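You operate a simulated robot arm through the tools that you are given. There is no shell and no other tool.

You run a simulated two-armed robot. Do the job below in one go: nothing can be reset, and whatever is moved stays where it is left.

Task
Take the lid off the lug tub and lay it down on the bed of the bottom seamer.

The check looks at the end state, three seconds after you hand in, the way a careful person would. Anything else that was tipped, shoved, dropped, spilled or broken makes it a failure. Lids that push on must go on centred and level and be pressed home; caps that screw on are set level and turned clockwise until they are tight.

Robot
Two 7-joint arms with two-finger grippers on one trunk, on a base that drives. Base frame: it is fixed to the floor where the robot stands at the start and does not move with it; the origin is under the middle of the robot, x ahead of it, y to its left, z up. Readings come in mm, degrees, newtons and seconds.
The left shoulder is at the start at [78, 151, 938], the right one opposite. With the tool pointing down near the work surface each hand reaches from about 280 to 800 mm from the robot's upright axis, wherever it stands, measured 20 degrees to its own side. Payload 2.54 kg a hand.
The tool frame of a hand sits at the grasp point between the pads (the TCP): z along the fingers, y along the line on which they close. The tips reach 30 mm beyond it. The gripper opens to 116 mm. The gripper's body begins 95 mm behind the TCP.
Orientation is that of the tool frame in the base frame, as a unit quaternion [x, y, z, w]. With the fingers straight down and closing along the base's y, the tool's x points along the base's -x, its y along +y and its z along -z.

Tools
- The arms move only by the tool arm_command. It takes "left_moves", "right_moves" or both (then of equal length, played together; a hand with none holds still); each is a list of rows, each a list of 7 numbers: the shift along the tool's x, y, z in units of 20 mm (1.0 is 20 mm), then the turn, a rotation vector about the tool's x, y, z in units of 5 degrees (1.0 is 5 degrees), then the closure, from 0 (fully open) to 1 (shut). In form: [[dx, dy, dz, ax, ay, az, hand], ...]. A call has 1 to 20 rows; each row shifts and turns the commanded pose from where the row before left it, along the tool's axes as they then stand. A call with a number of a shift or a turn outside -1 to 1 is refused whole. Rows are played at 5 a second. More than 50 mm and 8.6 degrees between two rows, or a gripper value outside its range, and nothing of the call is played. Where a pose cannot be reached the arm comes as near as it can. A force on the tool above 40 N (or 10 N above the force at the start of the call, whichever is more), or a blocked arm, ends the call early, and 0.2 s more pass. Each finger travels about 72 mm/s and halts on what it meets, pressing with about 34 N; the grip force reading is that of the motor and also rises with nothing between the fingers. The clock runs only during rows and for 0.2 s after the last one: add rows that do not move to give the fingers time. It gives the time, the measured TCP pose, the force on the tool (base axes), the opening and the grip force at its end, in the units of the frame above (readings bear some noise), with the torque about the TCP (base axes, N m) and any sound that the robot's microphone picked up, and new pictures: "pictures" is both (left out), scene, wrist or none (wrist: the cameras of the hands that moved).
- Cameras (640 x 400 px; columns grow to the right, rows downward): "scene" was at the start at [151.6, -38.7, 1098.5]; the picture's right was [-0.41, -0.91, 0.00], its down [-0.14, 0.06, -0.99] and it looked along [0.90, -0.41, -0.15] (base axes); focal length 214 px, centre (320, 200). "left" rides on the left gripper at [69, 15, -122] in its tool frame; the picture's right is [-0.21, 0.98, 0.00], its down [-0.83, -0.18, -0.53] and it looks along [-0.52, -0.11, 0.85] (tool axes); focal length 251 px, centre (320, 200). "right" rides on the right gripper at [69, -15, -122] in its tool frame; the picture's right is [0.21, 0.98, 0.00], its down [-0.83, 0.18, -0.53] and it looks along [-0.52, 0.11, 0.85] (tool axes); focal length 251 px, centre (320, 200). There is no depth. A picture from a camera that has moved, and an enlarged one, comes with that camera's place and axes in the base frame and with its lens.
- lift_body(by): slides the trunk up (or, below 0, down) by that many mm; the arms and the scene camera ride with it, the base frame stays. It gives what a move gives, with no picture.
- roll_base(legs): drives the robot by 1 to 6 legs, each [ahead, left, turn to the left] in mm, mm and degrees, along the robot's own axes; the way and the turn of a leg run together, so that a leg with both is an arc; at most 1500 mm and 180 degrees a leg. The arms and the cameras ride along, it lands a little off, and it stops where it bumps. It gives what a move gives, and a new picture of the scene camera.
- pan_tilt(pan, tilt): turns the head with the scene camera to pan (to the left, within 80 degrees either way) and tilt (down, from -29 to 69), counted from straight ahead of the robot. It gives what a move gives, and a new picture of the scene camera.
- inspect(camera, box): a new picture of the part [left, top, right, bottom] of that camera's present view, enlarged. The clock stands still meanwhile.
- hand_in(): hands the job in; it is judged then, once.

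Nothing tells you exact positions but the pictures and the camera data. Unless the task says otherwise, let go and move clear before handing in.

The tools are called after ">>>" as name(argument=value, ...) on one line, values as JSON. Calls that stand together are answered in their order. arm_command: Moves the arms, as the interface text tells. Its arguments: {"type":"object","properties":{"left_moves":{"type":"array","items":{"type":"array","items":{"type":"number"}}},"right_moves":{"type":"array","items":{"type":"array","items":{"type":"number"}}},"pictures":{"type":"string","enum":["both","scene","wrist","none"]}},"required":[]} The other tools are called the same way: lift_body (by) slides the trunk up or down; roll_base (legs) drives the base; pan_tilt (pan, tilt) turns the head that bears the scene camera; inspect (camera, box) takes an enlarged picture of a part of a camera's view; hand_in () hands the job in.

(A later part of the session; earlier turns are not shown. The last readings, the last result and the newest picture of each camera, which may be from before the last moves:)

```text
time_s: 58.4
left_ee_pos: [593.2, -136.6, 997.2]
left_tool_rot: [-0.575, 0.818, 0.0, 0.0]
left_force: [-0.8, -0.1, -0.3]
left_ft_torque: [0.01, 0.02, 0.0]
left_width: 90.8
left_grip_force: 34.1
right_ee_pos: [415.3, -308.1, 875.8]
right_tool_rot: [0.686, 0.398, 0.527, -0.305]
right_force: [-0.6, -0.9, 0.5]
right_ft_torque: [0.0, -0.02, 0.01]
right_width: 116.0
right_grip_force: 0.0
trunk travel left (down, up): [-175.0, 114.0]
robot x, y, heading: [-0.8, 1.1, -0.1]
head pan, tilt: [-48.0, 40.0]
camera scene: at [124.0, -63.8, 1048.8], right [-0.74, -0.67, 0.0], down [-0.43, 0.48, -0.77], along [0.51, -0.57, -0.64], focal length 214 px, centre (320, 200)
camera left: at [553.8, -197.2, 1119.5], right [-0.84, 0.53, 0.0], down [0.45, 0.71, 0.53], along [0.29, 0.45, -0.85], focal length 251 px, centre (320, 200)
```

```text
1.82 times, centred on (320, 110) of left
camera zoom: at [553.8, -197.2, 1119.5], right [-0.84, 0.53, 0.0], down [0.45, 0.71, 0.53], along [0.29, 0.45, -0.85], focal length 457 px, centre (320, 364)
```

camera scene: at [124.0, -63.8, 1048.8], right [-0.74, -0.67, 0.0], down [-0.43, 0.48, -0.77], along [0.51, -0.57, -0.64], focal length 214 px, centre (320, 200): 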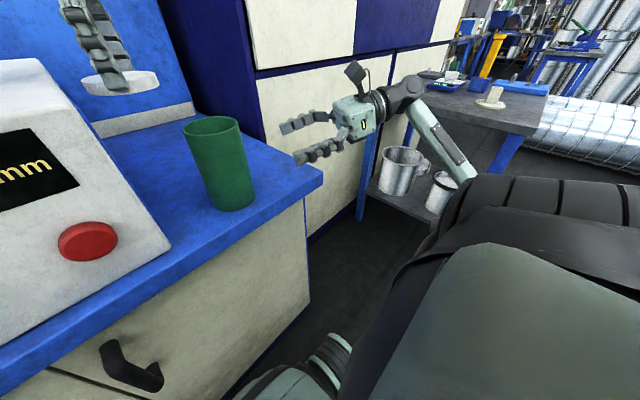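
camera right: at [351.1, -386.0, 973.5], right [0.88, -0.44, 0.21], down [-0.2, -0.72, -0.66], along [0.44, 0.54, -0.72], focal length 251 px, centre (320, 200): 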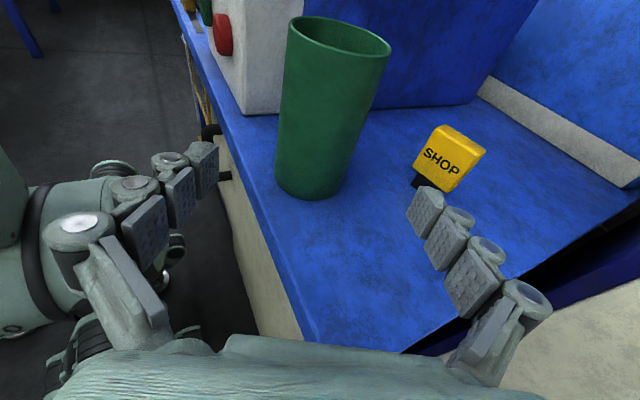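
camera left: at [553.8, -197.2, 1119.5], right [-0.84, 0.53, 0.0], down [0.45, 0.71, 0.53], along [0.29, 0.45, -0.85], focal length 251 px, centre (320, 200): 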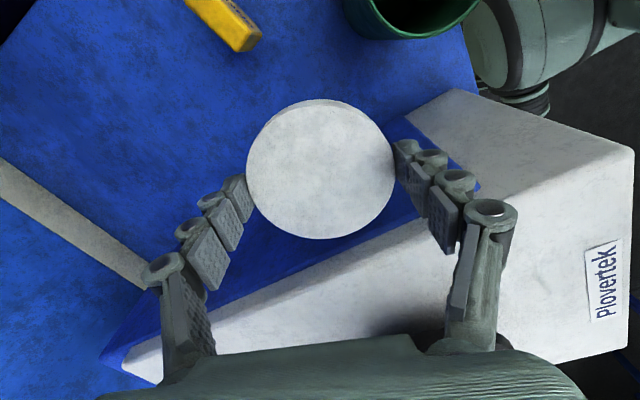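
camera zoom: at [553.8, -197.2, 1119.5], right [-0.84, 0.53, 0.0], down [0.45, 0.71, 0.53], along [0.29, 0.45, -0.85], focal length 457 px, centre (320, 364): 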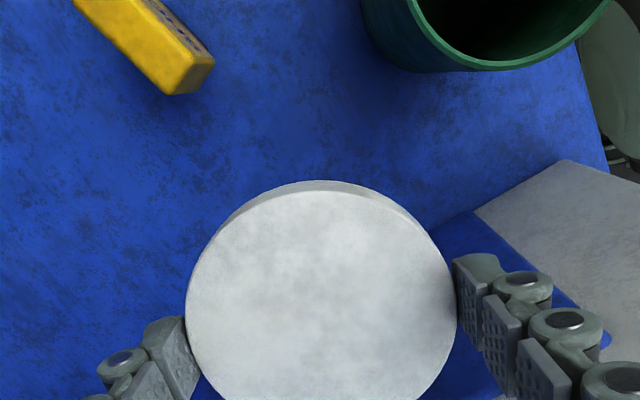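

The right hand is clear and the tub is undisturbed. Lowering the left arm next to the tall box (top at about z 982) would sweep its forearm into the box. So I'll rest the lid loosely on the tub rim and let the right arm, which has a free path, take it to the bed.

>>> arm_command(left_moves=[[0.818, 0.729, 0, 0, 0, 0, 0.4], [0.818, 0.729, 0, 0, 0, 0, 0.4], [0.818, 0.729, 0, 0, 0, 0, 0.4], [0.818, 0.729, 0, 0, 0, 0, 0.4], [0.818, 0.729, 0, 0, 0, 0, 0.4], [0.818, 0.729, 0, 0, 0, 0, 0.4], [0, 0, 0, 0, 0, 0, 0.4]])

>>> inspect(camera="scene", box=[140, 40, 300, 220])

>>> inspect(camera="right", box=[200, 0, 480, 220])

```text
time_s: 60.0
left_ee_pos: [475.9, -198.8, 997.1]
left_tool_rot: [-0.574, 0.819, 0.001, 0.0]
left_force: [0.4, 0.5, 0.5]
left_ft_torque: [-0.01, 0.03, 0.05]
left_width: 90.6
left_grip_force: 33.7
right_ee_pos: [414.1, -306.0, 876.5]
right_tool_rot: [0.686, 0.398, 0.527, -0.305]
right_force: [0.6, -0.1, 0.1]
right_ft_torque: [0.03, 0.01, 0.01]
right_width: 116.1
right_grip_force: 0.1
trunk travel left (down, up): [-175.0, 114.0]
robot x, y, heading: [-0.2, -0.1, 0.0]
head pan, tilt: [-48.0, 40.0]
camera scene: at [124.0, -63.8, 1048.8], right [-0.74, -0.67, 0.0], down [-0.43, 0.48, -0.77], along [0.51, -0.57, -0.64], focal length 214 px, centre (320, 200)
camera left: at [437.4, -259.9, 1119.4], right [-0.84, 0.54, 0.0], down [0.45, 0.71, 0.53], along [0.29, 0.45, -0.85], focal length 251 px, centre (320, 200)
```

scene: 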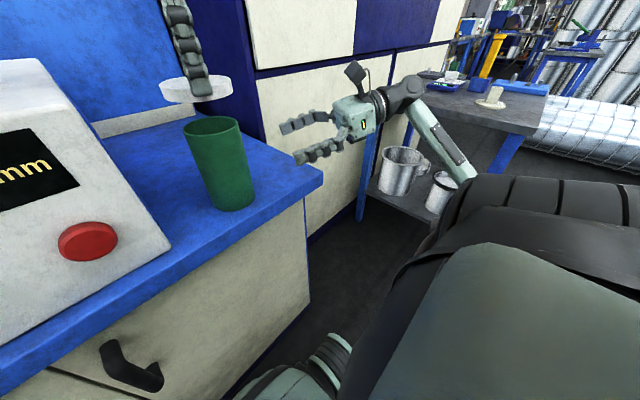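
left: 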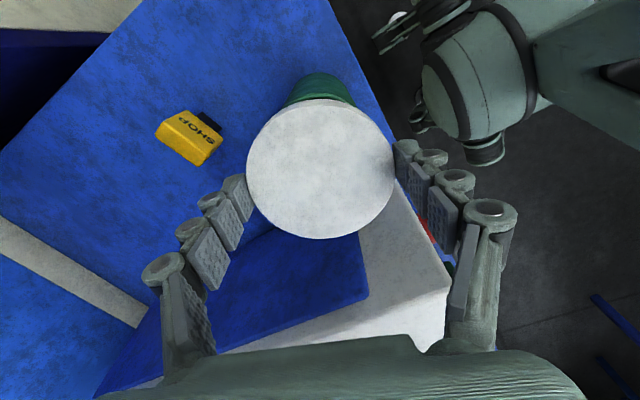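

```text
2.22 times, centred on (220, 130) of scene
camera zoom: at [124.0, -63.8, 1048.8], right [-0.74, -0.67, 0.0], down [-0.43, 0.48, -0.77], along [0.51, -0.57, -0.64], focal length 477 px, centre (542, 356)
```

zoom: 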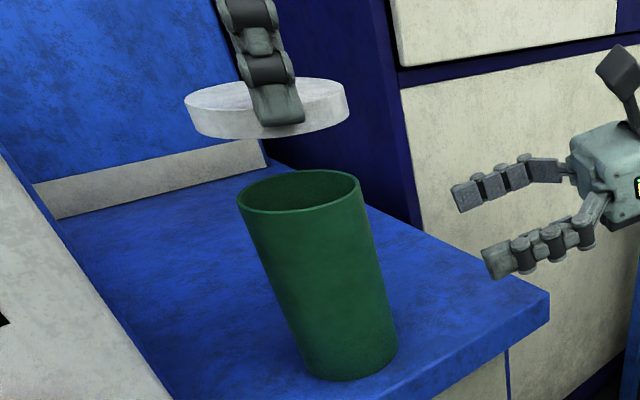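

```text
1.82 times, centred on (340, 110) of right
camera zoom: at [351.2, -385.8, 973.5], right [0.88, -0.44, 0.21], down [-0.2, -0.72, -0.66], along [0.44, 0.54, -0.72], focal length 457 px, centre (284, 364)
```

zoom: 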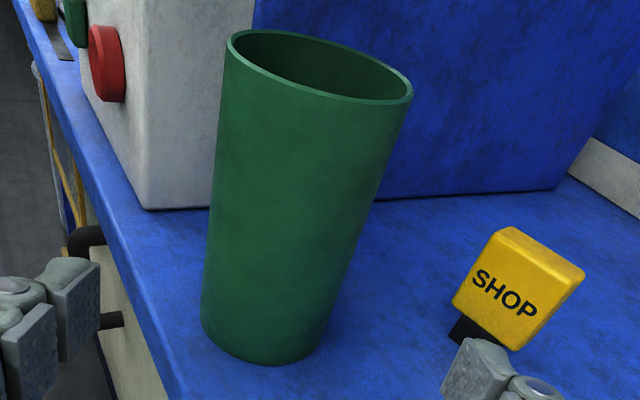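

The lid lines up over the tub to within about 1.5 mm. Lowering it slowly until it just sits loosely over the rim, without pressing.

>>> arm_command(left_moves=[[-0.07, -0.045, 0.8, 0, 0, 0, 0.4], [0, 0, 0.8, 0, 0, 0, 0.4], [0, 0, 0.5, 0, 0, 0, 0.4], [0, 0, 0.15, 0, 0, 0, 0.4], [0, 0, 0.1, 0, 0, 0, 0.4], [0, 0, 0.1, 0, 0, 0, 0.4], [0, 0, 0, 0, 0, 0, 0.4]])

>>> inspect(camera="scene", box=[140, 40, 300, 220])

>>> inspect(camera="right", box=[200, 0, 480, 220])

```text
time_s: 61.6
left_ee_pos: [479.7, -198.1, 949.8]
left_tool_rot: [-0.574, 0.819, 0.0, 0.0]
left_force: [0.9, 0.0, -0.3]
left_ft_torque: [0.02, 0.0, 0.02]
left_width: 90.7
left_grip_force: 34.0
right_ee_pos: [415.5, -307.3, 877.1]
right_tool_rot: [0.686, 0.398, 0.527, -0.305]
right_force: [-0.8, 0.7, 0.6]
right_ft_torque: [0.0, 0.0, 0.0]
right_width: 116.2
right_grip_force: 0.0
trunk travel left (down, up): [-175.0, 114.0]
robot x, y, heading: [2.5, 2.3, -0.1]
head pan, tilt: [-48.0, 40.0]
camera scene: at [124.0, -63.8, 1048.8], right [-0.74, -0.67, 0.0], down [-0.43, 0.48, -0.77], along [0.51, -0.57, -0.64], focal length 214 px, centre (320, 200)
camera left: at [439.2, -258.9, 1070.8], right [-0.84, 0.54, 0.0], down [0.45, 0.71, 0.53], along [0.29, 0.45, -0.85], focal length 251 px, centre (320, 200)
```

scene: 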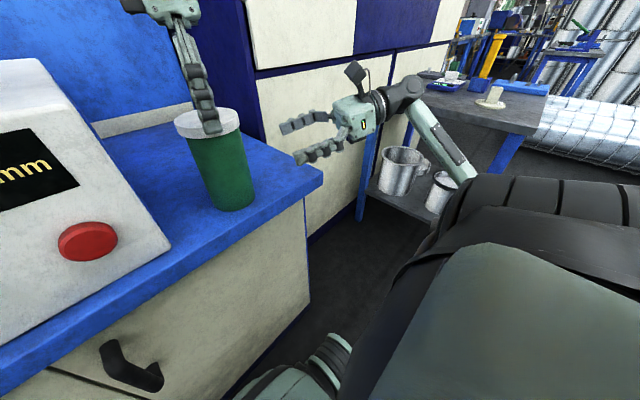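
left: 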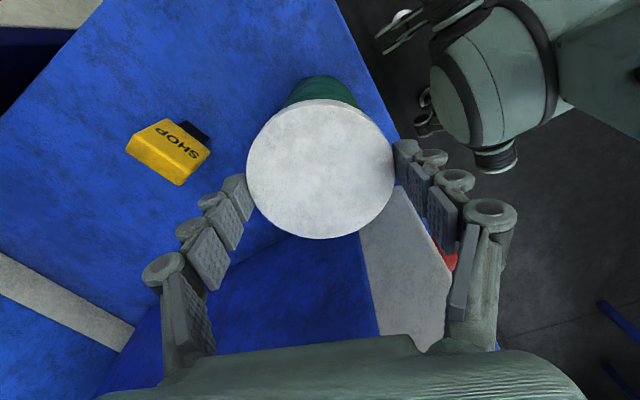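

```text
2.22 times, centred on (220, 130) of scene
camera zoom: at [124.0, -63.8, 1048.8], right [-0.74, -0.67, 0.0], down [-0.43, 0.48, -0.77], along [0.51, -0.57, -0.64], focal length 477 px, centre (542, 356)
```

zoom: 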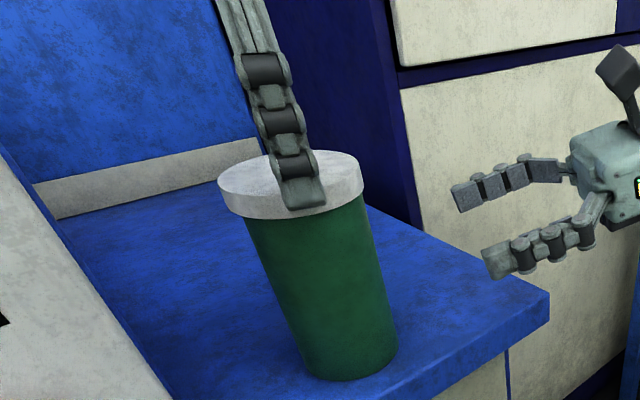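

```text
1.82 times, centred on (340, 110) of right
camera zoom: at [351.2, -385.8, 973.5], right [0.88, -0.44, 0.21], down [-0.2, -0.72, -0.66], along [0.44, 0.54, -0.72], focal length 457 px, centre (284, 364)
```

zoom: 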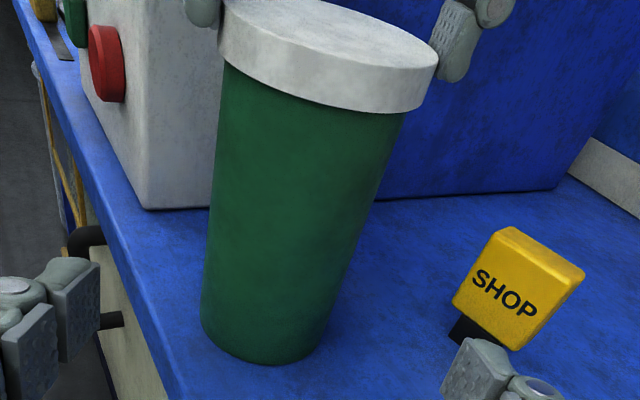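

No contact force yet and the skirt is around the rim. Lowering a few more mm in tiny steps until it rests.

>>> arm_command(left_moves=[[0.03, 0.03, 0.05, 0, 0, 0, 0.4], [0, 0, 0.05, 0, 0, 0, 0.4], [0, 0, 0.05, 0, 0, 0, 0.4], [0, 0, 0.05, 0, 0, 0, 0.4]], pictures="none")

>>> inspect(camera="right", box=[270, 0, 430, 110])

```text
time_s: 62.6
left_ee_pos: [476.8, -197.1, 945.4]
left_tool_rot: [-0.573, 0.819, 0.0, 0.001]
left_force: [0.1, 0.9, -0.2]
left_ft_torque: [0.02, 0.01, 0.01]
left_width: 90.6
left_grip_force: 34.1
right_ee_pos: [415.3, -307.1, 876.6]
right_tool_rot: [0.686, 0.399, 0.526, -0.305]
right_force: [-0.3, -0.2, -0.2]
right_ft_torque: [-0.01, -0.01, -0.04]
right_width: 115.7
right_grip_force: 0.2
trunk travel left (down, up): [-175.0, 114.0]
robot x, y, heading: [-0.3, -0.7, -0.0]
head pan, tilt: [-48.0, 40.0]
```

```text
3.64 times, centred on (350, 55) of right
camera zoom: at [351.0, -385.8, 973.6], right [0.88, -0.44, 0.21], down [-0.2, -0.72, -0.66], along [0.44, 0.54, -0.72], focal length 914 px, centre (211, 727)
```

zoom: 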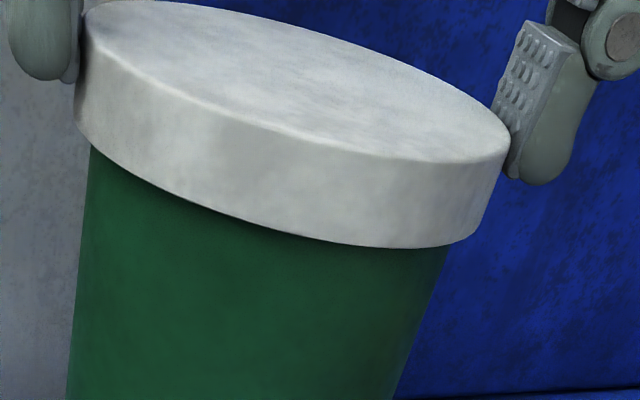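

Still no contact; the fingertips sit mid-skirt, so nothing below the lid will foul. A few more tiny steps down.

>>> arm_command(left_moves=[[0, 0, 0.05, 0, 0, 0, 0.4], [0, 0, 0.05, 0, 0, 0, 0.4], [0, 0, 0, 0, 0, 0, 0.4]], pictures="none")

>>> inspect(camera="right", box=[270, 0, 430, 110])

```text
time_s: 63.4
left_ee_pos: [475.1, -198.7, 944.8]
left_tool_rot: [-0.574, 0.819, -0.001, 0.001]
left_force: [-0.5, -0.1, 0.0]
left_ft_torque: [0.01, -0.06, 0.0]
left_width: 90.2
left_grip_force: 33.6
right_ee_pos: [413.3, -307.1, 878.2]
right_tool_rot: [0.685, 0.399, 0.527, -0.306]
right_force: [0.6, -0.8, 0.5]
right_ft_torque: [0.0, -0.01, 0.02]
right_width: 116.1
right_grip_force: 0.0
trunk travel left (down, up): [-175.0, 114.0]
robot x, y, heading: [-2.9, 0.9, -0.1]
head pan, tilt: [-48.0, 40.0]
```

```text
3.64 times, centred on (350, 55) of right
camera zoom: at [349.8, -385.9, 974.4], right [0.87, -0.44, 0.21], down [-0.2, -0.72, -0.66], along [0.44, 0.54, -0.72], focal length 914 px, centre (211, 727)
```

zoom: 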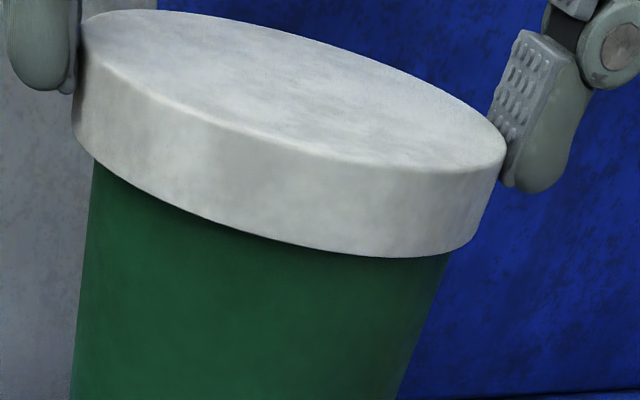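

Very near now; two more mm down and I'll release the lid onto the rim, then back the left hand straight up.

>>> arm_command(left_moves=[[0, 0, 0.05, 0, 0, 0, 0.4], [0, 0, 0.05, 0, 0, 0, 0.4], [0, 0, 0, 0, 0, 0, 0.4]], pictures="none")

>>> inspect(camera="right", box=[270, 0, 430, 110])

```text
time_s: 64.2
left_ee_pos: [474.2, -199.3, 943.8]
left_tool_rot: [-0.574, 0.819, -0.001, 0.003]
left_force: [0.2, -0.3, -0.1]
left_ft_torque: [0.0, 0.01, 0.0]
left_width: 89.8
left_grip_force: 33.7
right_ee_pos: [411.8, -307.3, 879.5]
right_tool_rot: [0.684, 0.398, 0.529, -0.305]
right_force: [-0.6, 0.6, -0.9]
right_ft_torque: [-0.03, 0.02, 0.0]
right_width: 115.9
right_grip_force: 0.0
trunk travel left (down, up): [-175.0, 114.0]
robot x, y, heading: [-5.9, 3.1, 0.0]
head pan, tilt: [-48.0, 40.0]
```

```text
3.64 times, centred on (350, 55) of right
camera zoom: at [348.3, -386.1, 975.1], right [0.87, -0.44, 0.21], down [-0.2, -0.72, -0.66], along [0.44, 0.54, -0.72], focal length 914 px, centre (211, 727)
```

zoom: 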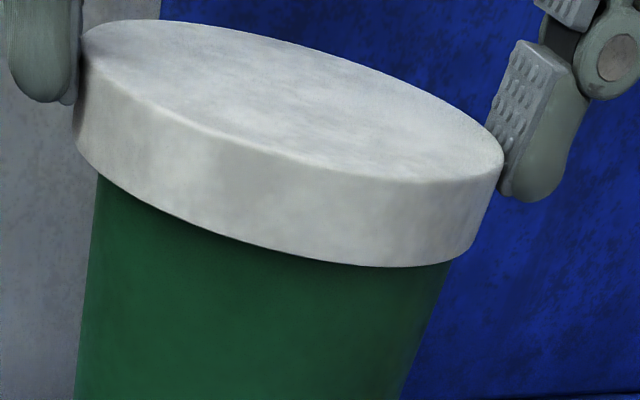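

The readings show the robot being nudged back slightly, so part of the left arm is touching something as it goes lower. I'll stop descending, let go here so the lid settles the last few mm over the rim, and rise straight up.

>>> arm_command(left_moves=[[0, 0, 0, 0, 0, 0, 0.2], [0, 0, 0, 0, 0, 0, 0.15], [0, 0, 0, 0, 0, 0, 0.1], [0, 0, 0, 0, 0, 0, 0.05], [0, 0, 0, 0, 0, 0, 0], [0, 0, -0.5, 0, 0, 0, 0], [0, 0, -1, 0, 0, 0, 0], [0, 0, -1, 0, 0, 0, 0], [0, 0, -1, 0, 0, 0, 0], [0, 0, 0, 0, 0, 0, 0]])

>>> inspect(camera="right", box=[200, 0, 480, 220])

>>> inspect(camera="scene", box=[0, 40, 300, 220])

```text
time_s: 66.4
left_ee_pos: [477.8, -199.0, 1009.6]
left_tool_rot: [-0.574, 0.819, 0.0, 0.0]
left_force: [-0.8, -0.1, -0.2]
left_ft_torque: [0.0, -0.05, 0.01]
left_width: 115.9
left_grip_force: 0.1
right_ee_pos: [415.1, -306.4, 876.8]
right_tool_rot: [0.686, 0.398, 0.527, -0.305]
right_force: [-0.2, 0.4, 0.0]
right_ft_torque: [-0.01, 0.02, 0.0]
right_width: 115.9
right_grip_force: 0.0
trunk travel left (down, up): [-175.0, 114.0]
robot x, y, heading: [0.6, 1.9, 0.1]
head pan, tilt: [-48.0, 40.0]
camera scene: at [124.0, -63.8, 1048.8], right [-0.74, -0.67, 0.0], down [-0.43, 0.48, -0.77], along [0.51, -0.57, -0.64], focal length 214 px, centre (320, 200)
camera left: at [438.9, -259.0, 1131.8], right [-0.84, 0.54, 0.0], down [0.45, 0.71, 0.53], along [0.29, 0.45, -0.85], focal length 251 px, centre (320, 200)
```

scene: 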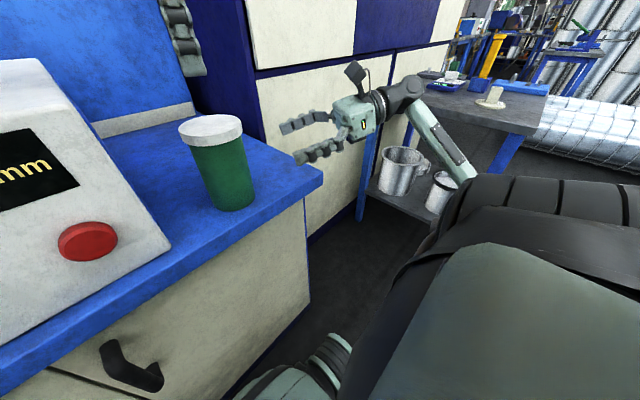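
left: 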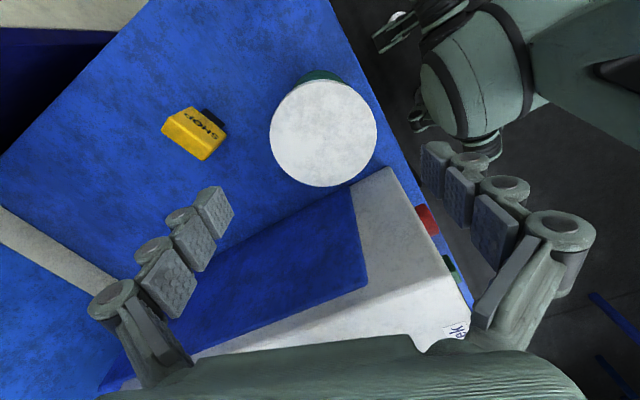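

```text
1.82 times, centred on (340, 110) of right
camera zoom: at [351.1, -385.8, 973.5], right [0.88, -0.44, 0.21], down [-0.2, -0.72, -0.66], along [0.44, 0.54, -0.72], focal length 457 px, centre (284, 364)
```

zoom: 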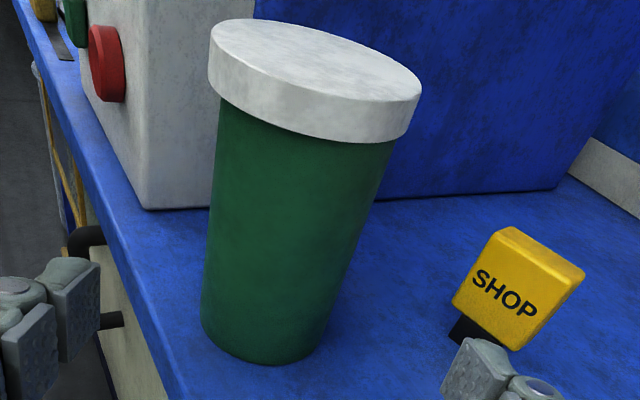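

```text
2.13 times, centred on (150, 130) of scene
camera zoom: at [124.0, -63.8, 1048.8], right [-0.74, -0.67, 0.0], down [-0.43, 0.48, -0.77], along [0.51, -0.57, -0.64], focal length 458 px, centre (683, 349)
```

zoom: 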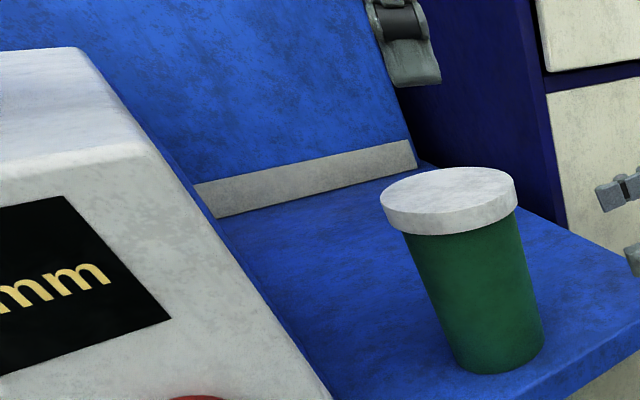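

The lid rests level and loose on the tub, and the robot is back in its place. Now I'll take the left hand up and away, the way it came.

>>> arm_command(left_moves=[[-0.47, 0.17, -1, 0, 0, 0, 0], [-0.47, 0.17, -1, 0, 0, 0, 0], [-0.47, 0.17, -1, 0, 0, 0, 0], [-0.47, 0.17, -1, 0, 0, 0, 0], [-0.47, 0.17, -1, 0, 0, 0, 0], [-0.47, 0.17, -1, 0, 0, 0, 0], [0, 0, 0, 0, 0, 1, 0], [0, 0, 0, 0, 0, 1, 0], [0, 0, 0, 0, 0, 1, 0], [0, 0, 0, 0, 0, 1, 0], [0, 0, 0, 0, 0, 1, 0], [0, 0, 0, 0, 0, 1, 0], [0, 0, 0, 0, 0, 1, 0], [0, 0, 0, 0, 0, 1, 0], [0, 0, 0, 0, 0, 1, 0], [0, 0, 0, 0, 0, 1, 0], [0, 0, 0, 0, 0, 1, 0], [0, 0, 0, 0, 0, 1, 0], [0, 0, 0, 0, 0, 1, 0], [0, 0, 0, 0, 0, 1, 0]], pictures="wrist")

>>> arm_command(left_moves=[[0, 1, 0, 0, 0, 0, 0], [0, 1, 0, 0, 0, 0, 0], [0, 1, 0, 0, 0, 0, 0], [0, 1, 0, 0, 0, 0, 0], [0, 1, 0, 0, 0, 0, 0], [0, 1, 0, 0, 0, 0, 0], [0, 1, 0, 0, 0, 0, 0], [0, 1, 0, 0, 0, 0, 0], [0, 1, 0, 0, 0, 0, 0], [0, 1, 0, 0, 0, 0, 0], [0, 1, 0, 0, 0, 0, 0], [0, 1, 0, 0, 0, 0, 0], [0, 1, 0, 0, 0, 0, 0], [0, 0, 0, 0, 0, 0, 0]], pictures="both")

```text
time_s: 70.6
left_ee_pos: [477.5, -142.4, 1120.6]
left_tool_rot: [0.001, 1.0, -0.001, 0.0]
left_force: [0.1, 0.5, 0.3]
left_ft_torque: [-0.07, 0.0, 0.01]
left_width: 115.9
left_grip_force: 0.1
left hand out of reach, approached as far as the arm can: row 6
right_ee_pos: [413.7, -307.9, 876.5]
right_tool_rot: [0.686, 0.398, 0.527, -0.305]
right_force: [0.3, -0.5, -0.3]
right_ft_torque: [0.02, 0.02, 0.03]
right_width: 116.3
right_grip_force: 0.1
trunk travel left (down, up): [-175.0, 114.0]
robot x, y, heading: [-3.5, -3.1, -0.1]
head pan, tilt: [-48.0, 40.0]
camera left: at [407.7, -129.1, 1242.6], right [0.22, 0.98, 0.0], down [0.83, -0.18, 0.53], along [0.52, -0.12, -0.85], focal length 251 px, centre (320, 200)
```

left: 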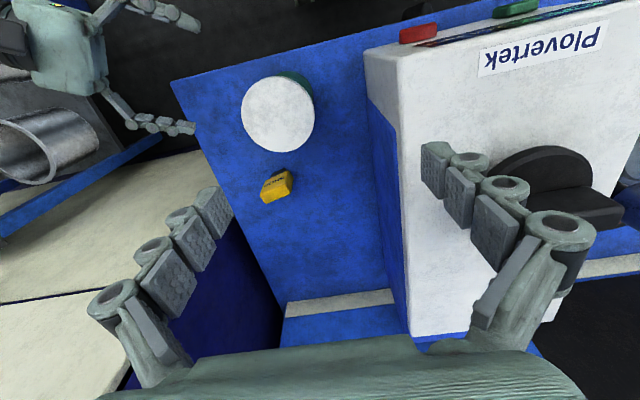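

```text
time_s: 73.6
left_ee_pos: [476.7, 117.0, 1121.2]
left_tool_rot: [0.0, 1.0, 0.0, 0.001]
left_force: [0.2, 0.1, 0.2]
left_ft_torque: [0.0, -0.01, 0.0]
left_width: 115.9
left_grip_force: 0.1
right_ee_pos: [414.2, -306.8, 876.8]
right_tool_rot: [0.686, 0.398, 0.527, -0.304]
right_force: [-0.3, -0.3, 0.4]
right_ft_torque: [-0.04, 0.01, 0.01]
right_width: 116.1
right_grip_force: 0.0
trunk travel left (down, up): [-175.0, 114.0]
robot x, y, heading: [1.3, -0.9, -0.2]
head pan, tilt: [-48.0, 40.0]
camera scene: at [124.0, -63.8, 1048.8], right [-0.74, -0.67, 0.0], down [-0.43, 0.48, -0.77], along [0.51, -0.57, -0.64], focal length 214 px, centre (320, 200)
camera left: at [407.8, 130.6, 1242.8], right [0.21, 0.98, 0.0], down [0.83, -0.18, 0.53], along [0.52, -0.11, -0.85], focal length 251 px, centre (320, 200)
```

scene: 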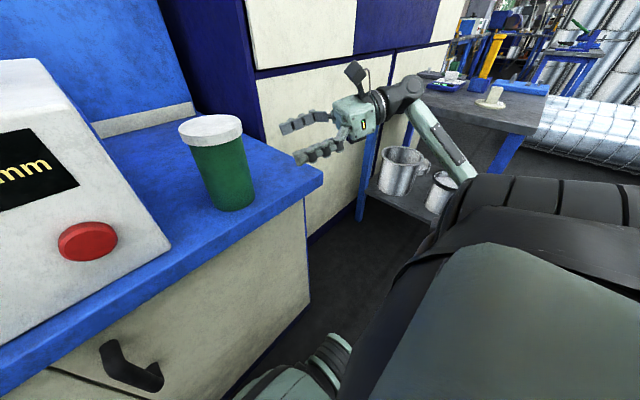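
left: 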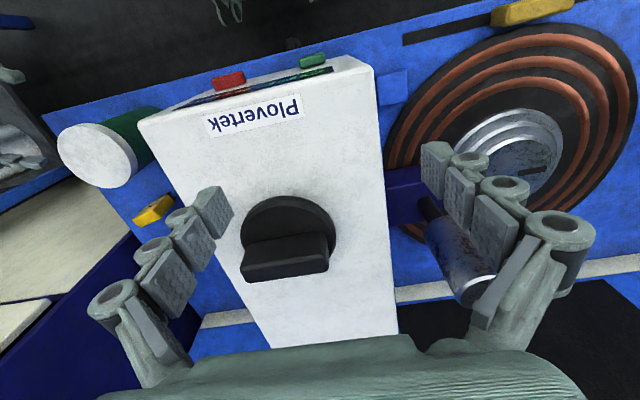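

The left hand is parked clear. Now the right hand backs off and turns back to fingers-down so it can pick up the loose lid.

>>> arm_command(right_moves=[[0.587, -0.117, -0.997, 0, 0, 0, 0], [0.587, -0.117, -0.997, 0, 0, 0, 0], [0.587, -0.117, -0.997, 0, 0, 0, 0], [0.8, 0, -0.5, 0, 0, 0, 0], [0, 0, 0, 0, 0, 0, 0]], pictures="none")

>>> arm_command(right_moves=[[0, 0, 0, 0.765, -0.4425, -0.995, 0], [0, 0, 0, 0.765, -0.4425, -0.995, 0], [0, 0, 0, 0.765, -0.4425, -0.995, 0], [0, 0, 0, 0.765, -0.4425, -0.995, 0], [0, 0, 0, 0.765, -0.4425, -0.995, 0], [0, 0, 0, 0.765, -0.4425, -0.995, 0], [0, 0, 0, 0.765, -0.4425, -0.995, 0], [0, 0, 0, 0.765, -0.4425, -0.995, 0], [0, 0, 0, 0.765, -0.4425, -0.995, 0], [0, 0, 0, 0.765, -0.4425, -0.995, 0], [0, 0, 0, 0.765, -0.4425, -0.995, 0], [0, 0, 0, 0.765, -0.4425, -0.995, 0], [0, 0, 0, 0.765, -0.4425, -0.995, 0], [0, 0, 0, 0.765, -0.4425, -0.995, 0], [0, 0, 0, 0.765, -0.4425, -0.995, 0], [0, 0, 0, 0.765, -0.4425, -0.995, 0], [0, 0, 0, 0.765, -0.4425, -0.995, 0], [0, 0, 0, 0.765, -0.4425, -0.995, 0], [0, 0, 0, 0.765, -0.4425, -0.995, 0], [0, 0, 0, 0.765, -0.4425, -0.995, 0]])

```text
time_s: 74.8
left_ee_pos: [478.3, 114.7, 1121.1]
left_tool_rot: [0.0, 1.0, 0.0, 0.0]
left_force: [0.3, 0.5, -0.4]
left_ft_torque: [0.01, 0.02, -0.01]
left_width: 116.1
left_grip_force: 0.1
right_ee_pos: [381.1, -352.3, 945.2]
right_tool_rot: [0.686, 0.397, 0.528, -0.305]
right_force: [0.0, 0.2, 0.2]
right_ft_torque: [0.01, -0.02, 0.01]
right_width: 115.7
right_grip_force: 0.0
trunk travel left (down, up): [-175.0, 114.0]
robot x, y, heading: [3.5, 1.6, 0.0]
head pan, tilt: [-48.0, 40.0]
```

```text
time_s: 79.0
left_ee_pos: [477.6, 116.7, 1121.4]
left_tool_rot: [0.001, 1.0, 0.0, 0.0]
left_force: [1.2, 0.5, -0.3]
left_ft_torque: [0.0, 0.01, -0.02]
left_width: 116.0
left_grip_force: 0.1
right_ee_pos: [381.5, -351.2, 945.6]
right_tool_rot: [-0.001, 1.0, -0.001, -0.001]
right_force: [0.2, -0.2, -0.4]
right_ft_torque: [-0.05, 0.01, 0.02]
right_width: 115.9
right_grip_force: 0.0
trunk travel left (down, up): [-175.0, 114.0]
robot x, y, heading: [-2.3, -2.2, 0.0]
head pan, tilt: [-48.0, 40.0]
camera scene: at [123.9, -63.7, 1048.8], right [-0.74, -0.67, 0.0], down [-0.43, 0.48, -0.77], along [0.51, -0.57, -0.64], focal length 214 px, centre (320, 200)
camera right: at [311.7, -365.6, 1065.2], right [-0.22, 0.98, 0.0], down [0.83, 0.18, 0.53], along [0.52, 0.12, -0.85], focal length 251 px, centre (320, 200)
```

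scene: 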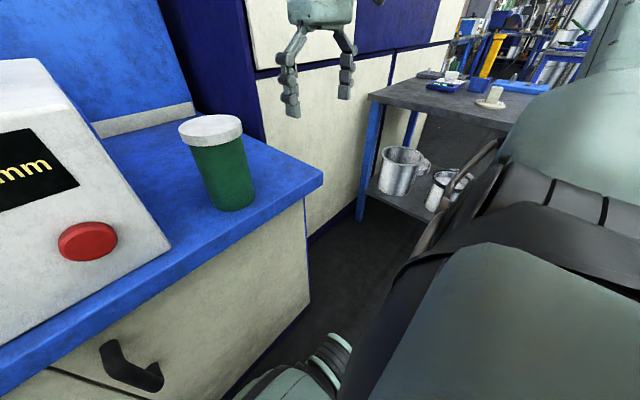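
right: 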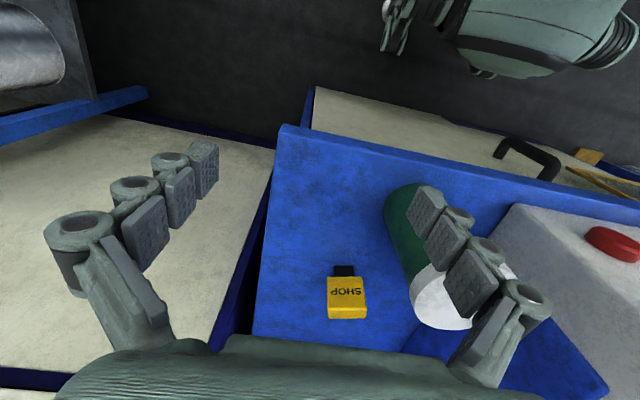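

The hand is fingers-down again. I can also see the bed's right strip is free out to y ≈ -394. Moving over the lid now.

>>> arm_command(right_moves=[[0, 0, -1, 0, 0, 0, 0], [0, 0, -1, 0, 0, 0, 0], [0, 0, -1, 0, 0, 0, 0], [0, 0, -1, 0, 0, 0, 0], [0, 0, -0.75, 0, 0, 0, 0], [-0.594, 0.95, 0, 0, 0, 0, 0], [-0.594, 0.95, 0, 0, 0, 0, 0], [-0.594, 0.95, 0, 0, 0, 0, 0], [-0.594, 0.95, 0, 0, 0, 0, 0], [-0.594, 0.95, 0, 0, 0, 0, 0], [-0.594, 0.95, 0, 0, 0, 0, 0], [-0.594, 0.95, 0, 0, 0, 0, 0], [-0.594, 0.95, 0, 0, 0, 0, 0], [0, 0, 0, 0, 0, 0, 0]])

>>> inspect(camera="scene", box=[140, 80, 300, 220])

```text
time_s: 82.0
left_ee_pos: [477.6, 115.3, 1122.5]
left_tool_rot: [0.001, 1.0, 0.001, 0.0]
left_force: [0.2, -1.0, 0.5]
left_ft_torque: [-0.01, 0.01, -0.02]
left_width: 116.0
left_grip_force: 0.0
right_ee_pos: [475.7, -198.1, 1039.3]
right_tool_rot: [-0.001, 1.0, -0.001, -0.001]
right_force: [-0.4, 1.0, -0.1]
right_ft_torque: [-0.06, 0.01, -0.03]
right_width: 116.0
right_grip_force: 0.0
trunk travel left (down, up): [-175.0, 114.0]
robot x, y, heading: [-1.2, -2.1, 0.2]
head pan, tilt: [-48.0, 40.0]
camera scene: at [123.9, -63.8, 1048.8], right [-0.74, -0.67, 0.0], down [-0.43, 0.48, -0.77], along [0.51, -0.57, -0.64], focal length 214 px, centre (320, 200)
camera right: at [407.1, -213.3, 1159.2], right [-0.21, 0.98, 0.0], down [0.83, 0.18, 0.53], along [0.52, 0.11, -0.85], focal length 251 px, centre (320, 200)
```

scene: 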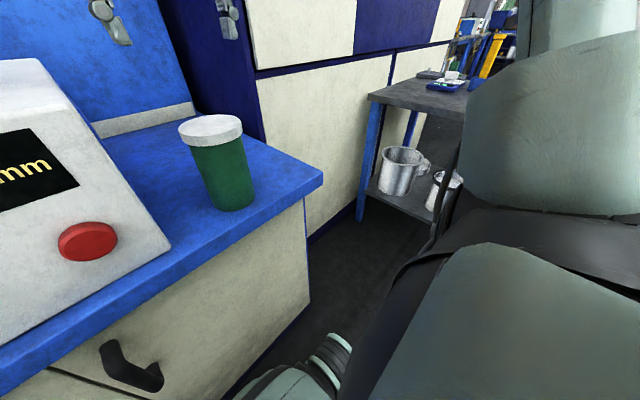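
right: 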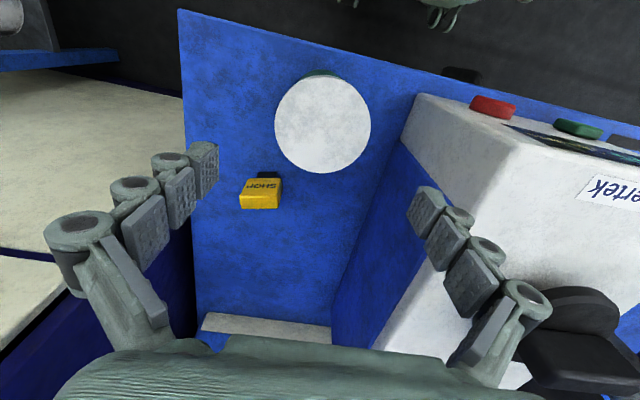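

```text
2.86 times, centred on (220, 150) of scene
camera zoom: at [123.9, -63.8, 1048.8], right [-0.74, -0.67, 0.0], down [-0.43, 0.48, -0.77], along [0.51, -0.57, -0.64], focal length 613 px, centre (606, 343)
```

zoom: 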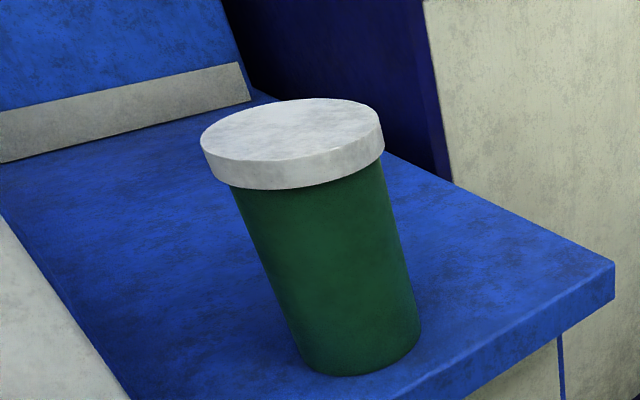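

The lid is sitting level on the tub at about (475, -197). I'll go down with a slightly deeper grip than before and close gently.

>>> arm_command(right_moves=[[0, 0.05, 1, 0, 0, 0, 0], [0, 0, 1, 0, 0, 0, 0], [0, 0, 1, 0, 0, 0, 0], [0, 0, 1, 0, 0, 0, 0], [0, 0, 0.8, 0, 0, 0, 0], [0, 0, 0.45, 0, 0, 0, 0], [0, 0, 0, 0, 0, 0, 0.12], [0, 0, 0, 0, 0, 0, 0.12]])

>>> inspect(camera="scene", box=[140, 80, 300, 220])

```text
time_s: 83.8
left_ee_pos: [477.7, 116.9, 1121.5]
left_tool_rot: [-0.001, 1.0, 0.0, 0.0]
left_force: [0.7, -0.7, 0.7]
left_ft_torque: [0.0, -0.01, 0.04]
left_width: 116.1
left_grip_force: 0.1
right_ee_pos: [475.8, -197.1, 934.0]
right_tool_rot: [0.0, 1.0, 0.0, -0.002]
right_force: [-1.0, -1.2, 0.4]
right_ft_torque: [-0.03, 0.02, 0.03]
right_width: 102.0
right_grip_force: 0.1
trunk travel left (down, up): [-175.0, 114.0]
robot x, y, heading: [2.5, 2.0, 0.2]
head pan, tilt: [-48.0, 40.0]
camera scene: at [124.0, -63.8, 1048.8], right [-0.74, -0.67, 0.0], down [-0.43, 0.48, -0.77], along [0.51, -0.57, -0.64], focal length 214 px, centre (320, 200)
camera right: at [406.7, -211.8, 1054.5], right [-0.21, 0.98, 0.0], down [0.83, 0.18, 0.53], along [0.52, 0.11, -0.85], focal length 251 px, centre (320, 200)
```

scene: 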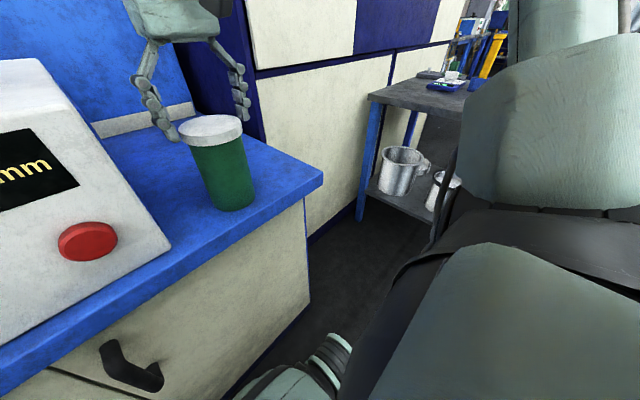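
right: 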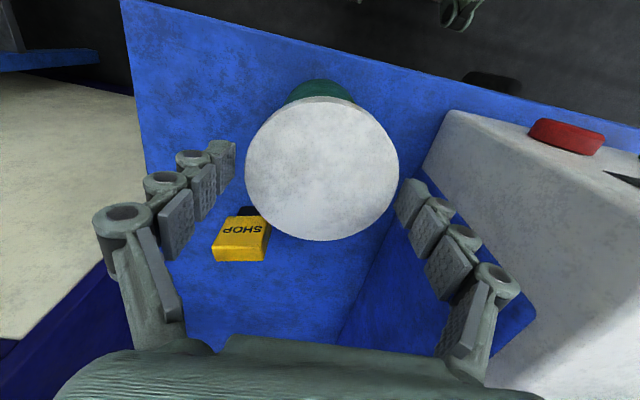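

```text
2.86 times, centred on (220, 150) of scene
camera zoom: at [124.0, -63.8, 1048.8], right [-0.74, -0.67, 0.0], down [-0.43, 0.48, -0.77], along [0.51, -0.57, -0.64], focal length 613 px, centre (606, 343)
```

zoom: 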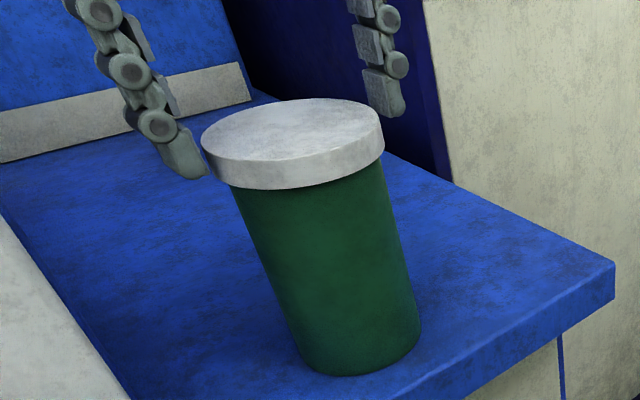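

The hand is centred on the lid to about 1 mm. Closing gently, then a slow small lift.

>>> arm_command(right_moves=[[0, 0, 0, 0, 0, 0, 0.16], [0, 0, 0, 0, 0, 0, 0.19], [0, 0, 0, 0, 0, 0, 0.22], [0, 0, 0, 0, 0, 0, 0.28], [0, 0, 0, 0, 0, 0, 0.35], [0, 0, 0, 0, 0, 0, 0.4], [0, 0, -0.1, 0, 0, 0, 0.4], [0, 0, -0.1, 0, 0, 0, 0.4], [0, 0, -0.1, 0, 0, 0, 0.4], [0, 0, -0.1, 0, 0, 0, 0.4]])

>>> inspect(camera="scene", box=[140, 80, 300, 220])

```text
time_s: 86.0
left_ee_pos: [478.1, 116.0, 1121.2]
left_tool_rot: [0.0, 1.0, 0.0, 0.0]
left_force: [-0.2, -0.1, -0.2]
left_ft_torque: [-0.04, -0.03, -0.03]
left_width: 116.1
left_grip_force: 0.0
right_ee_pos: [475.9, -197.8, 941.2]
right_tool_rot: [0.0, 1.0, 0.0, -0.002]
right_force: [1.3, -0.6, -0.5]
right_ft_torque: [0.01, 0.0, 0.0]
right_width: 96.5
right_grip_force: 33.6
trunk travel left (down, up): [-175.0, 114.0]
robot x, y, heading: [3.3, -1.5, -0.2]
head pan, tilt: [-48.0, 40.0]
heard: snap
camera scene: at [124.0, -63.8, 1048.8], right [-0.74, -0.67, 0.0], down [-0.43, 0.48, -0.77], along [0.51, -0.57, -0.64], focal length 214 px, centre (320, 200)
camera right: at [406.7, -211.9, 1062.6], right [-0.22, 0.98, 0.0], down [0.83, 0.18, 0.53], along [0.52, 0.11, -0.85], focal length 251 px, centre (320, 200)
```

scene: 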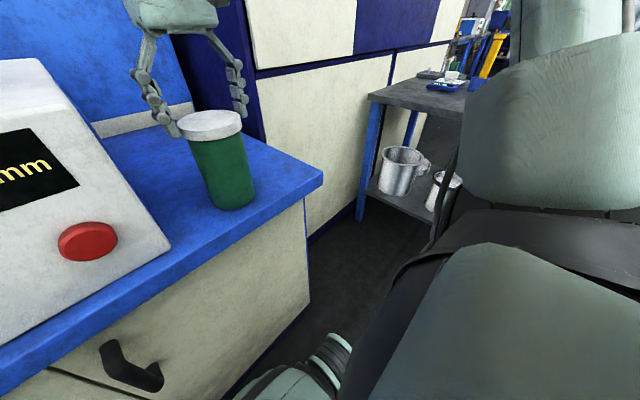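
right: 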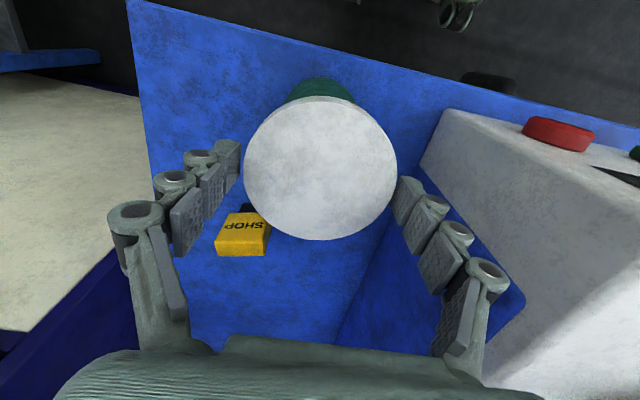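

```text
2.86 times, centred on (220, 150) of scene
camera zoom: at [124.0, -63.8, 1048.8], right [-0.74, -0.67, 0.0], down [-0.43, 0.48, -0.77], along [0.51, -0.57, -0.64], focal length 613 px, centre (606, 343)
```

zoom: 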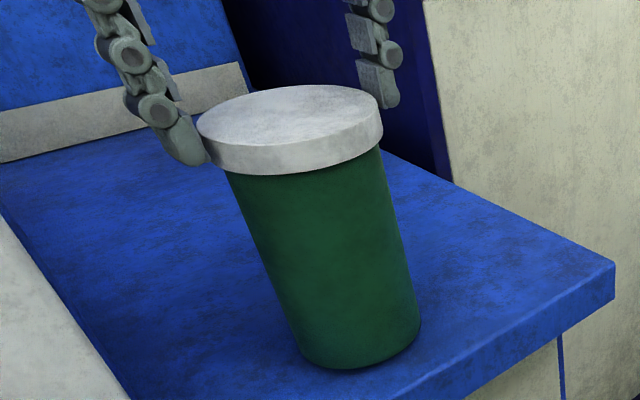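

A snap was heard while closing, and the tub has risen a few mm with the lid. The closing fingers pressed the lid back on, so I'll set it back down and release. Then I'll repeat the two-handed removal and park the lid on the flat box top instead, so the right hand can fetch it from there.

>>> arm_command(right_moves=[[0, 0, 0.1, 0, 0, 0, 0.4], [0, 0, 0.1, 0, 0, 0, 0.4], [0, 0, 0.1, 0, 0, 0, 0.4], [0, 0, 0.06, 0, 0, 0, 0.4], [0, 0, 0.03, 0, 0, 0, 0.4], [0, 0, 0, 0, 0, 0, 0.4]], pictures="none")

>>> inspect(camera="scene", box=[140, 80, 300, 220])

```text
time_s: 87.4
left_ee_pos: [477.8, 116.2, 1121.3]
left_tool_rot: [-0.001, 1.0, 0.0, 0.0]
left_force: [-0.3, -0.2, 0.0]
left_ft_torque: [0.0, -0.02, 0.01]
left_width: 116.0
left_grip_force: 0.1
right_ee_pos: [476.6, -196.8, 935.0]
right_tool_rot: [0.0, 1.0, 0.001, 0.0]
right_force: [-0.9, 0.2, 2.4]
right_ft_torque: [-0.05, 0.09, 0.01]
right_width: 96.9
right_grip_force: 33.9
trunk travel left (down, up): [-175.0, 114.0]
robot x, y, heading: [0.9, 2.3, -0.2]
head pan, tilt: [-48.0, 40.0]
```

```text
2.86 times, centred on (220, 150) of scene
camera zoom: at [123.9, -63.7, 1048.9], right [-0.74, -0.67, 0.0], down [-0.43, 0.48, -0.77], along [0.51, -0.57, -0.64], focal length 613 px, centre (606, 343)
```

zoom: 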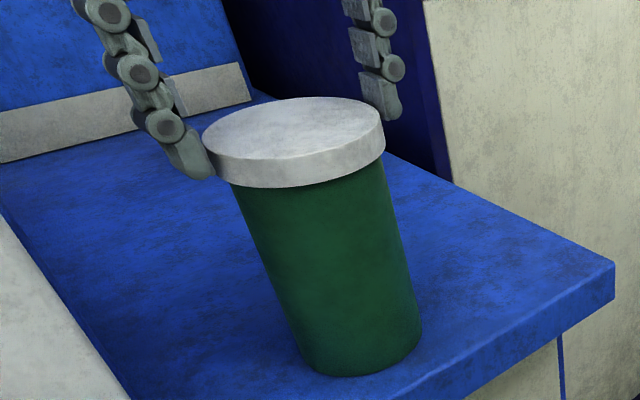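

The tub is back down on the bed. Releasing, then retracing the right hand's proven path back to the side-grip attitude.

>>> arm_command(right_moves=[[0, 0, 0, 0, 0, 0, 0.2], [0, 0, 0, 0, 0, 0, 0.12], [0, 0, 0, 0, 0, 0, 0.06], [0, 0, 0, 0, 0, 0, 0], [0, 0, -0.5, 0, 0, 0, 0], [0, 0, -1, 0, 0, 0, 0], [0, 0, -1, 0, 0, 0, 0], [0, 0, -1, 0, 0, 0, 0], [0, 0, -1, 0, 0, 0, 0], [0, 0, -0.75, 0, 0, 0, 0], [0.594, -0.95, 0, 0, 0, 0, 0], [0.594, -0.95, 0, 0, 0, 0, 0], [0.594, -0.95, 0, 0, 0, 0, 0], [0.594, -0.95, 0, 0, 0, 0, 0], [0.594, -0.95, 0, 0, 0, 0, 0], [0.594, -0.95, 0, 0, 0, 0, 0], [0.594, -0.95, 0, 0, 0, 0, 0], [0.594, -0.95, 0, 0, 0, 0, 0], [0, 0, 1, 0, 0, 0, 0], [0, 0, 1, 0, 0, 0, 0]], pictures="scene")

>>> arm_command(right_moves=[[0, 0, 1, 0, 0, 0, 0], [0, 0, 1, 0, 0, 0, 0], [0, 0, 0.75, 0, 0, 0, 0], [0, 0, 0, 0, 0, 0, 0]], pictures="none")

>>> arm_command(right_moves=[[0, 0, 0, -0.765, 0.4425, 0.995, 0], [0, 0, 0, -0.765, 0.4425, 0.995, 0], [0, 0, 0, -0.765, 0.4425, 0.995, 0], [0, 0, 0, -0.765, 0.4425, 0.995, 0], [0, 0, 0, -0.765, 0.4425, 0.995, 0], [0, 0, 0, -0.765, 0.4425, 0.995, 0], [0, 0, 0, -0.765, 0.4425, 0.995, 0], [0, 0, 0, -0.765, 0.4425, 0.995, 0], [0, 0, 0, -0.765, 0.4425, 0.995, 0], [0, 0, 0, -0.765, 0.4425, 0.995, 0], [0, 0, 0, -0.765, 0.4425, 0.995, 0], [0, 0, 0, -0.765, 0.4425, 0.995, 0], [0, 0, 0, -0.765, 0.4425, 0.995, 0], [0, 0, 0, -0.765, 0.4425, 0.995, 0], [0, 0, 0, -0.765, 0.4425, 0.995, 0], [0, 0, 0, -0.765, 0.4425, 0.995, 0], [0, 0, 0, -0.765, 0.4425, 0.995, 0], [0, 0, 0, -0.765, 0.4425, 0.995, 0], [0, 0, 0, -0.765, 0.4425, 0.995, 0], [0, 0, 0, -0.765, 0.4425, 0.995, 0]])

```text
time_s: 91.6
left_ee_pos: [477.8, 116.2, 1120.3]
left_tool_rot: [0.001, 1.0, 0.0, -0.001]
left_force: [-0.1, -0.8, 0.2]
left_ft_torque: [-0.03, 0.0, -0.04]
left_width: 116.0
left_grip_force: 0.0
right_ee_pos: [382.1, -351.9, 999.7]
right_tool_rot: [0.0, 1.0, 0.0, -0.001]
right_force: [-0.1, -0.4, 0.8]
right_ft_torque: [-0.01, 0.0, 0.01]
right_width: 116.1
right_grip_force: 0.0
trunk travel left (down, up): [-175.0, 114.0]
robot x, y, heading: [-0.2, 2.9, -0.3]
head pan, tilt: [-48.0, 40.0]
camera scene: at [124.0, -63.9, 1048.8], right [-0.74, -0.67, 0.0], down [-0.43, 0.48, -0.77], along [0.51, -0.57, -0.64], focal length 214 px, centre (320, 200)
```

scene: 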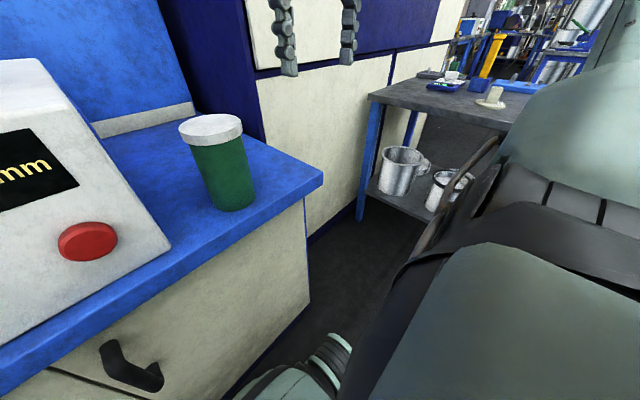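

```text
time_s: 92.6
left_ee_pos: [477.5, 116.3, 1121.1]
left_tool_rot: [0.0, 1.0, 0.0, 0.0]
left_force: [-0.4, 0.7, 0.1]
left_ft_torque: [0.0, -0.01, 0.04]
left_width: 116.0
left_grip_force: 0.1
right_ee_pos: [381.2, -350.2, 944.4]
right_tool_rot: [0.0, 1.0, 0.001, -0.003]
right_force: [0.2, 0.5, -0.1]
right_ft_torque: [-0.02, -0.02, 0.01]
right_width: 115.9
right_grip_force: 0.0
trunk travel left (down, up): [-175.0, 114.0]
robot x, y, heading: [-4.7, 1.5, 0.1]
head pan, tilt: [-48.0, 40.0]
```

```text
time_s: 96.8
left_ee_pos: [477.2, 116.4, 1121.2]
left_tool_rot: [0.001, 1.0, -0.001, 0.0]
left_force: [-0.3, -0.4, 0.3]
left_ft_torque: [0.0, 0.06, -0.01]
left_width: 115.9
left_grip_force: 0.0
right_ee_pos: [381.4, -349.1, 945.9]
right_tool_rot: [0.686, 0.398, 0.527, -0.306]
right_force: [-0.6, -0.2, -0.4]
right_ft_torque: [0.0, -0.02, 0.01]
right_width: 116.1
right_grip_force: 0.0
trunk travel left (down, up): [-175.0, 114.0]
robot x, y, heading: [0.6, -1.4, 0.1]
head pan, tilt: [-48.0, 40.0]
camera scene: at [123.9, -63.8, 1048.8], right [-0.74, -0.67, 0.0], down [-0.43, 0.48, -0.77], along [0.51, -0.57, -0.64], focal length 214 px, centre (320, 200)
camera right: at [317.7, -427.9, 1041.5], right [0.88, -0.44, 0.21], down [-0.2, -0.72, -0.66], along [0.44, 0.54, -0.72], focal length 251 px, centre (320, 200)
```

scene: 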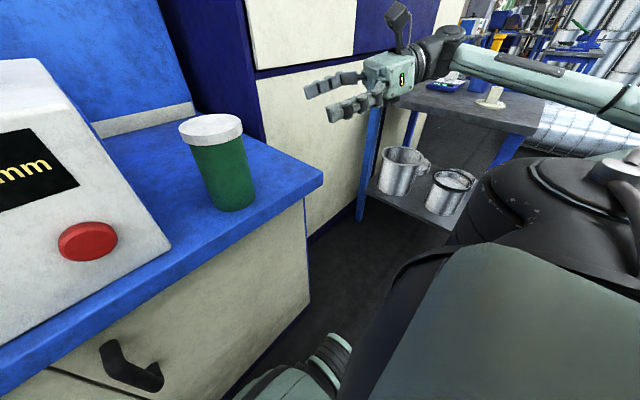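
right: 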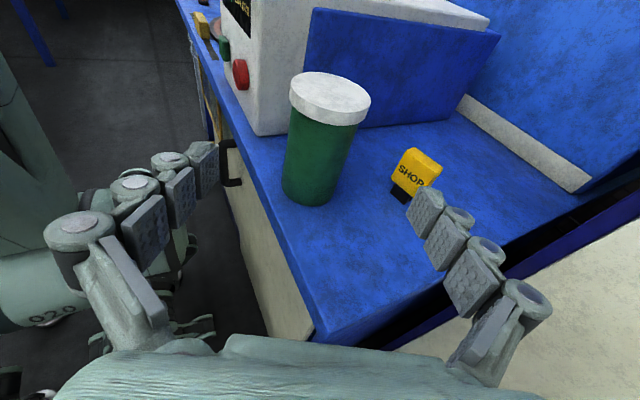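

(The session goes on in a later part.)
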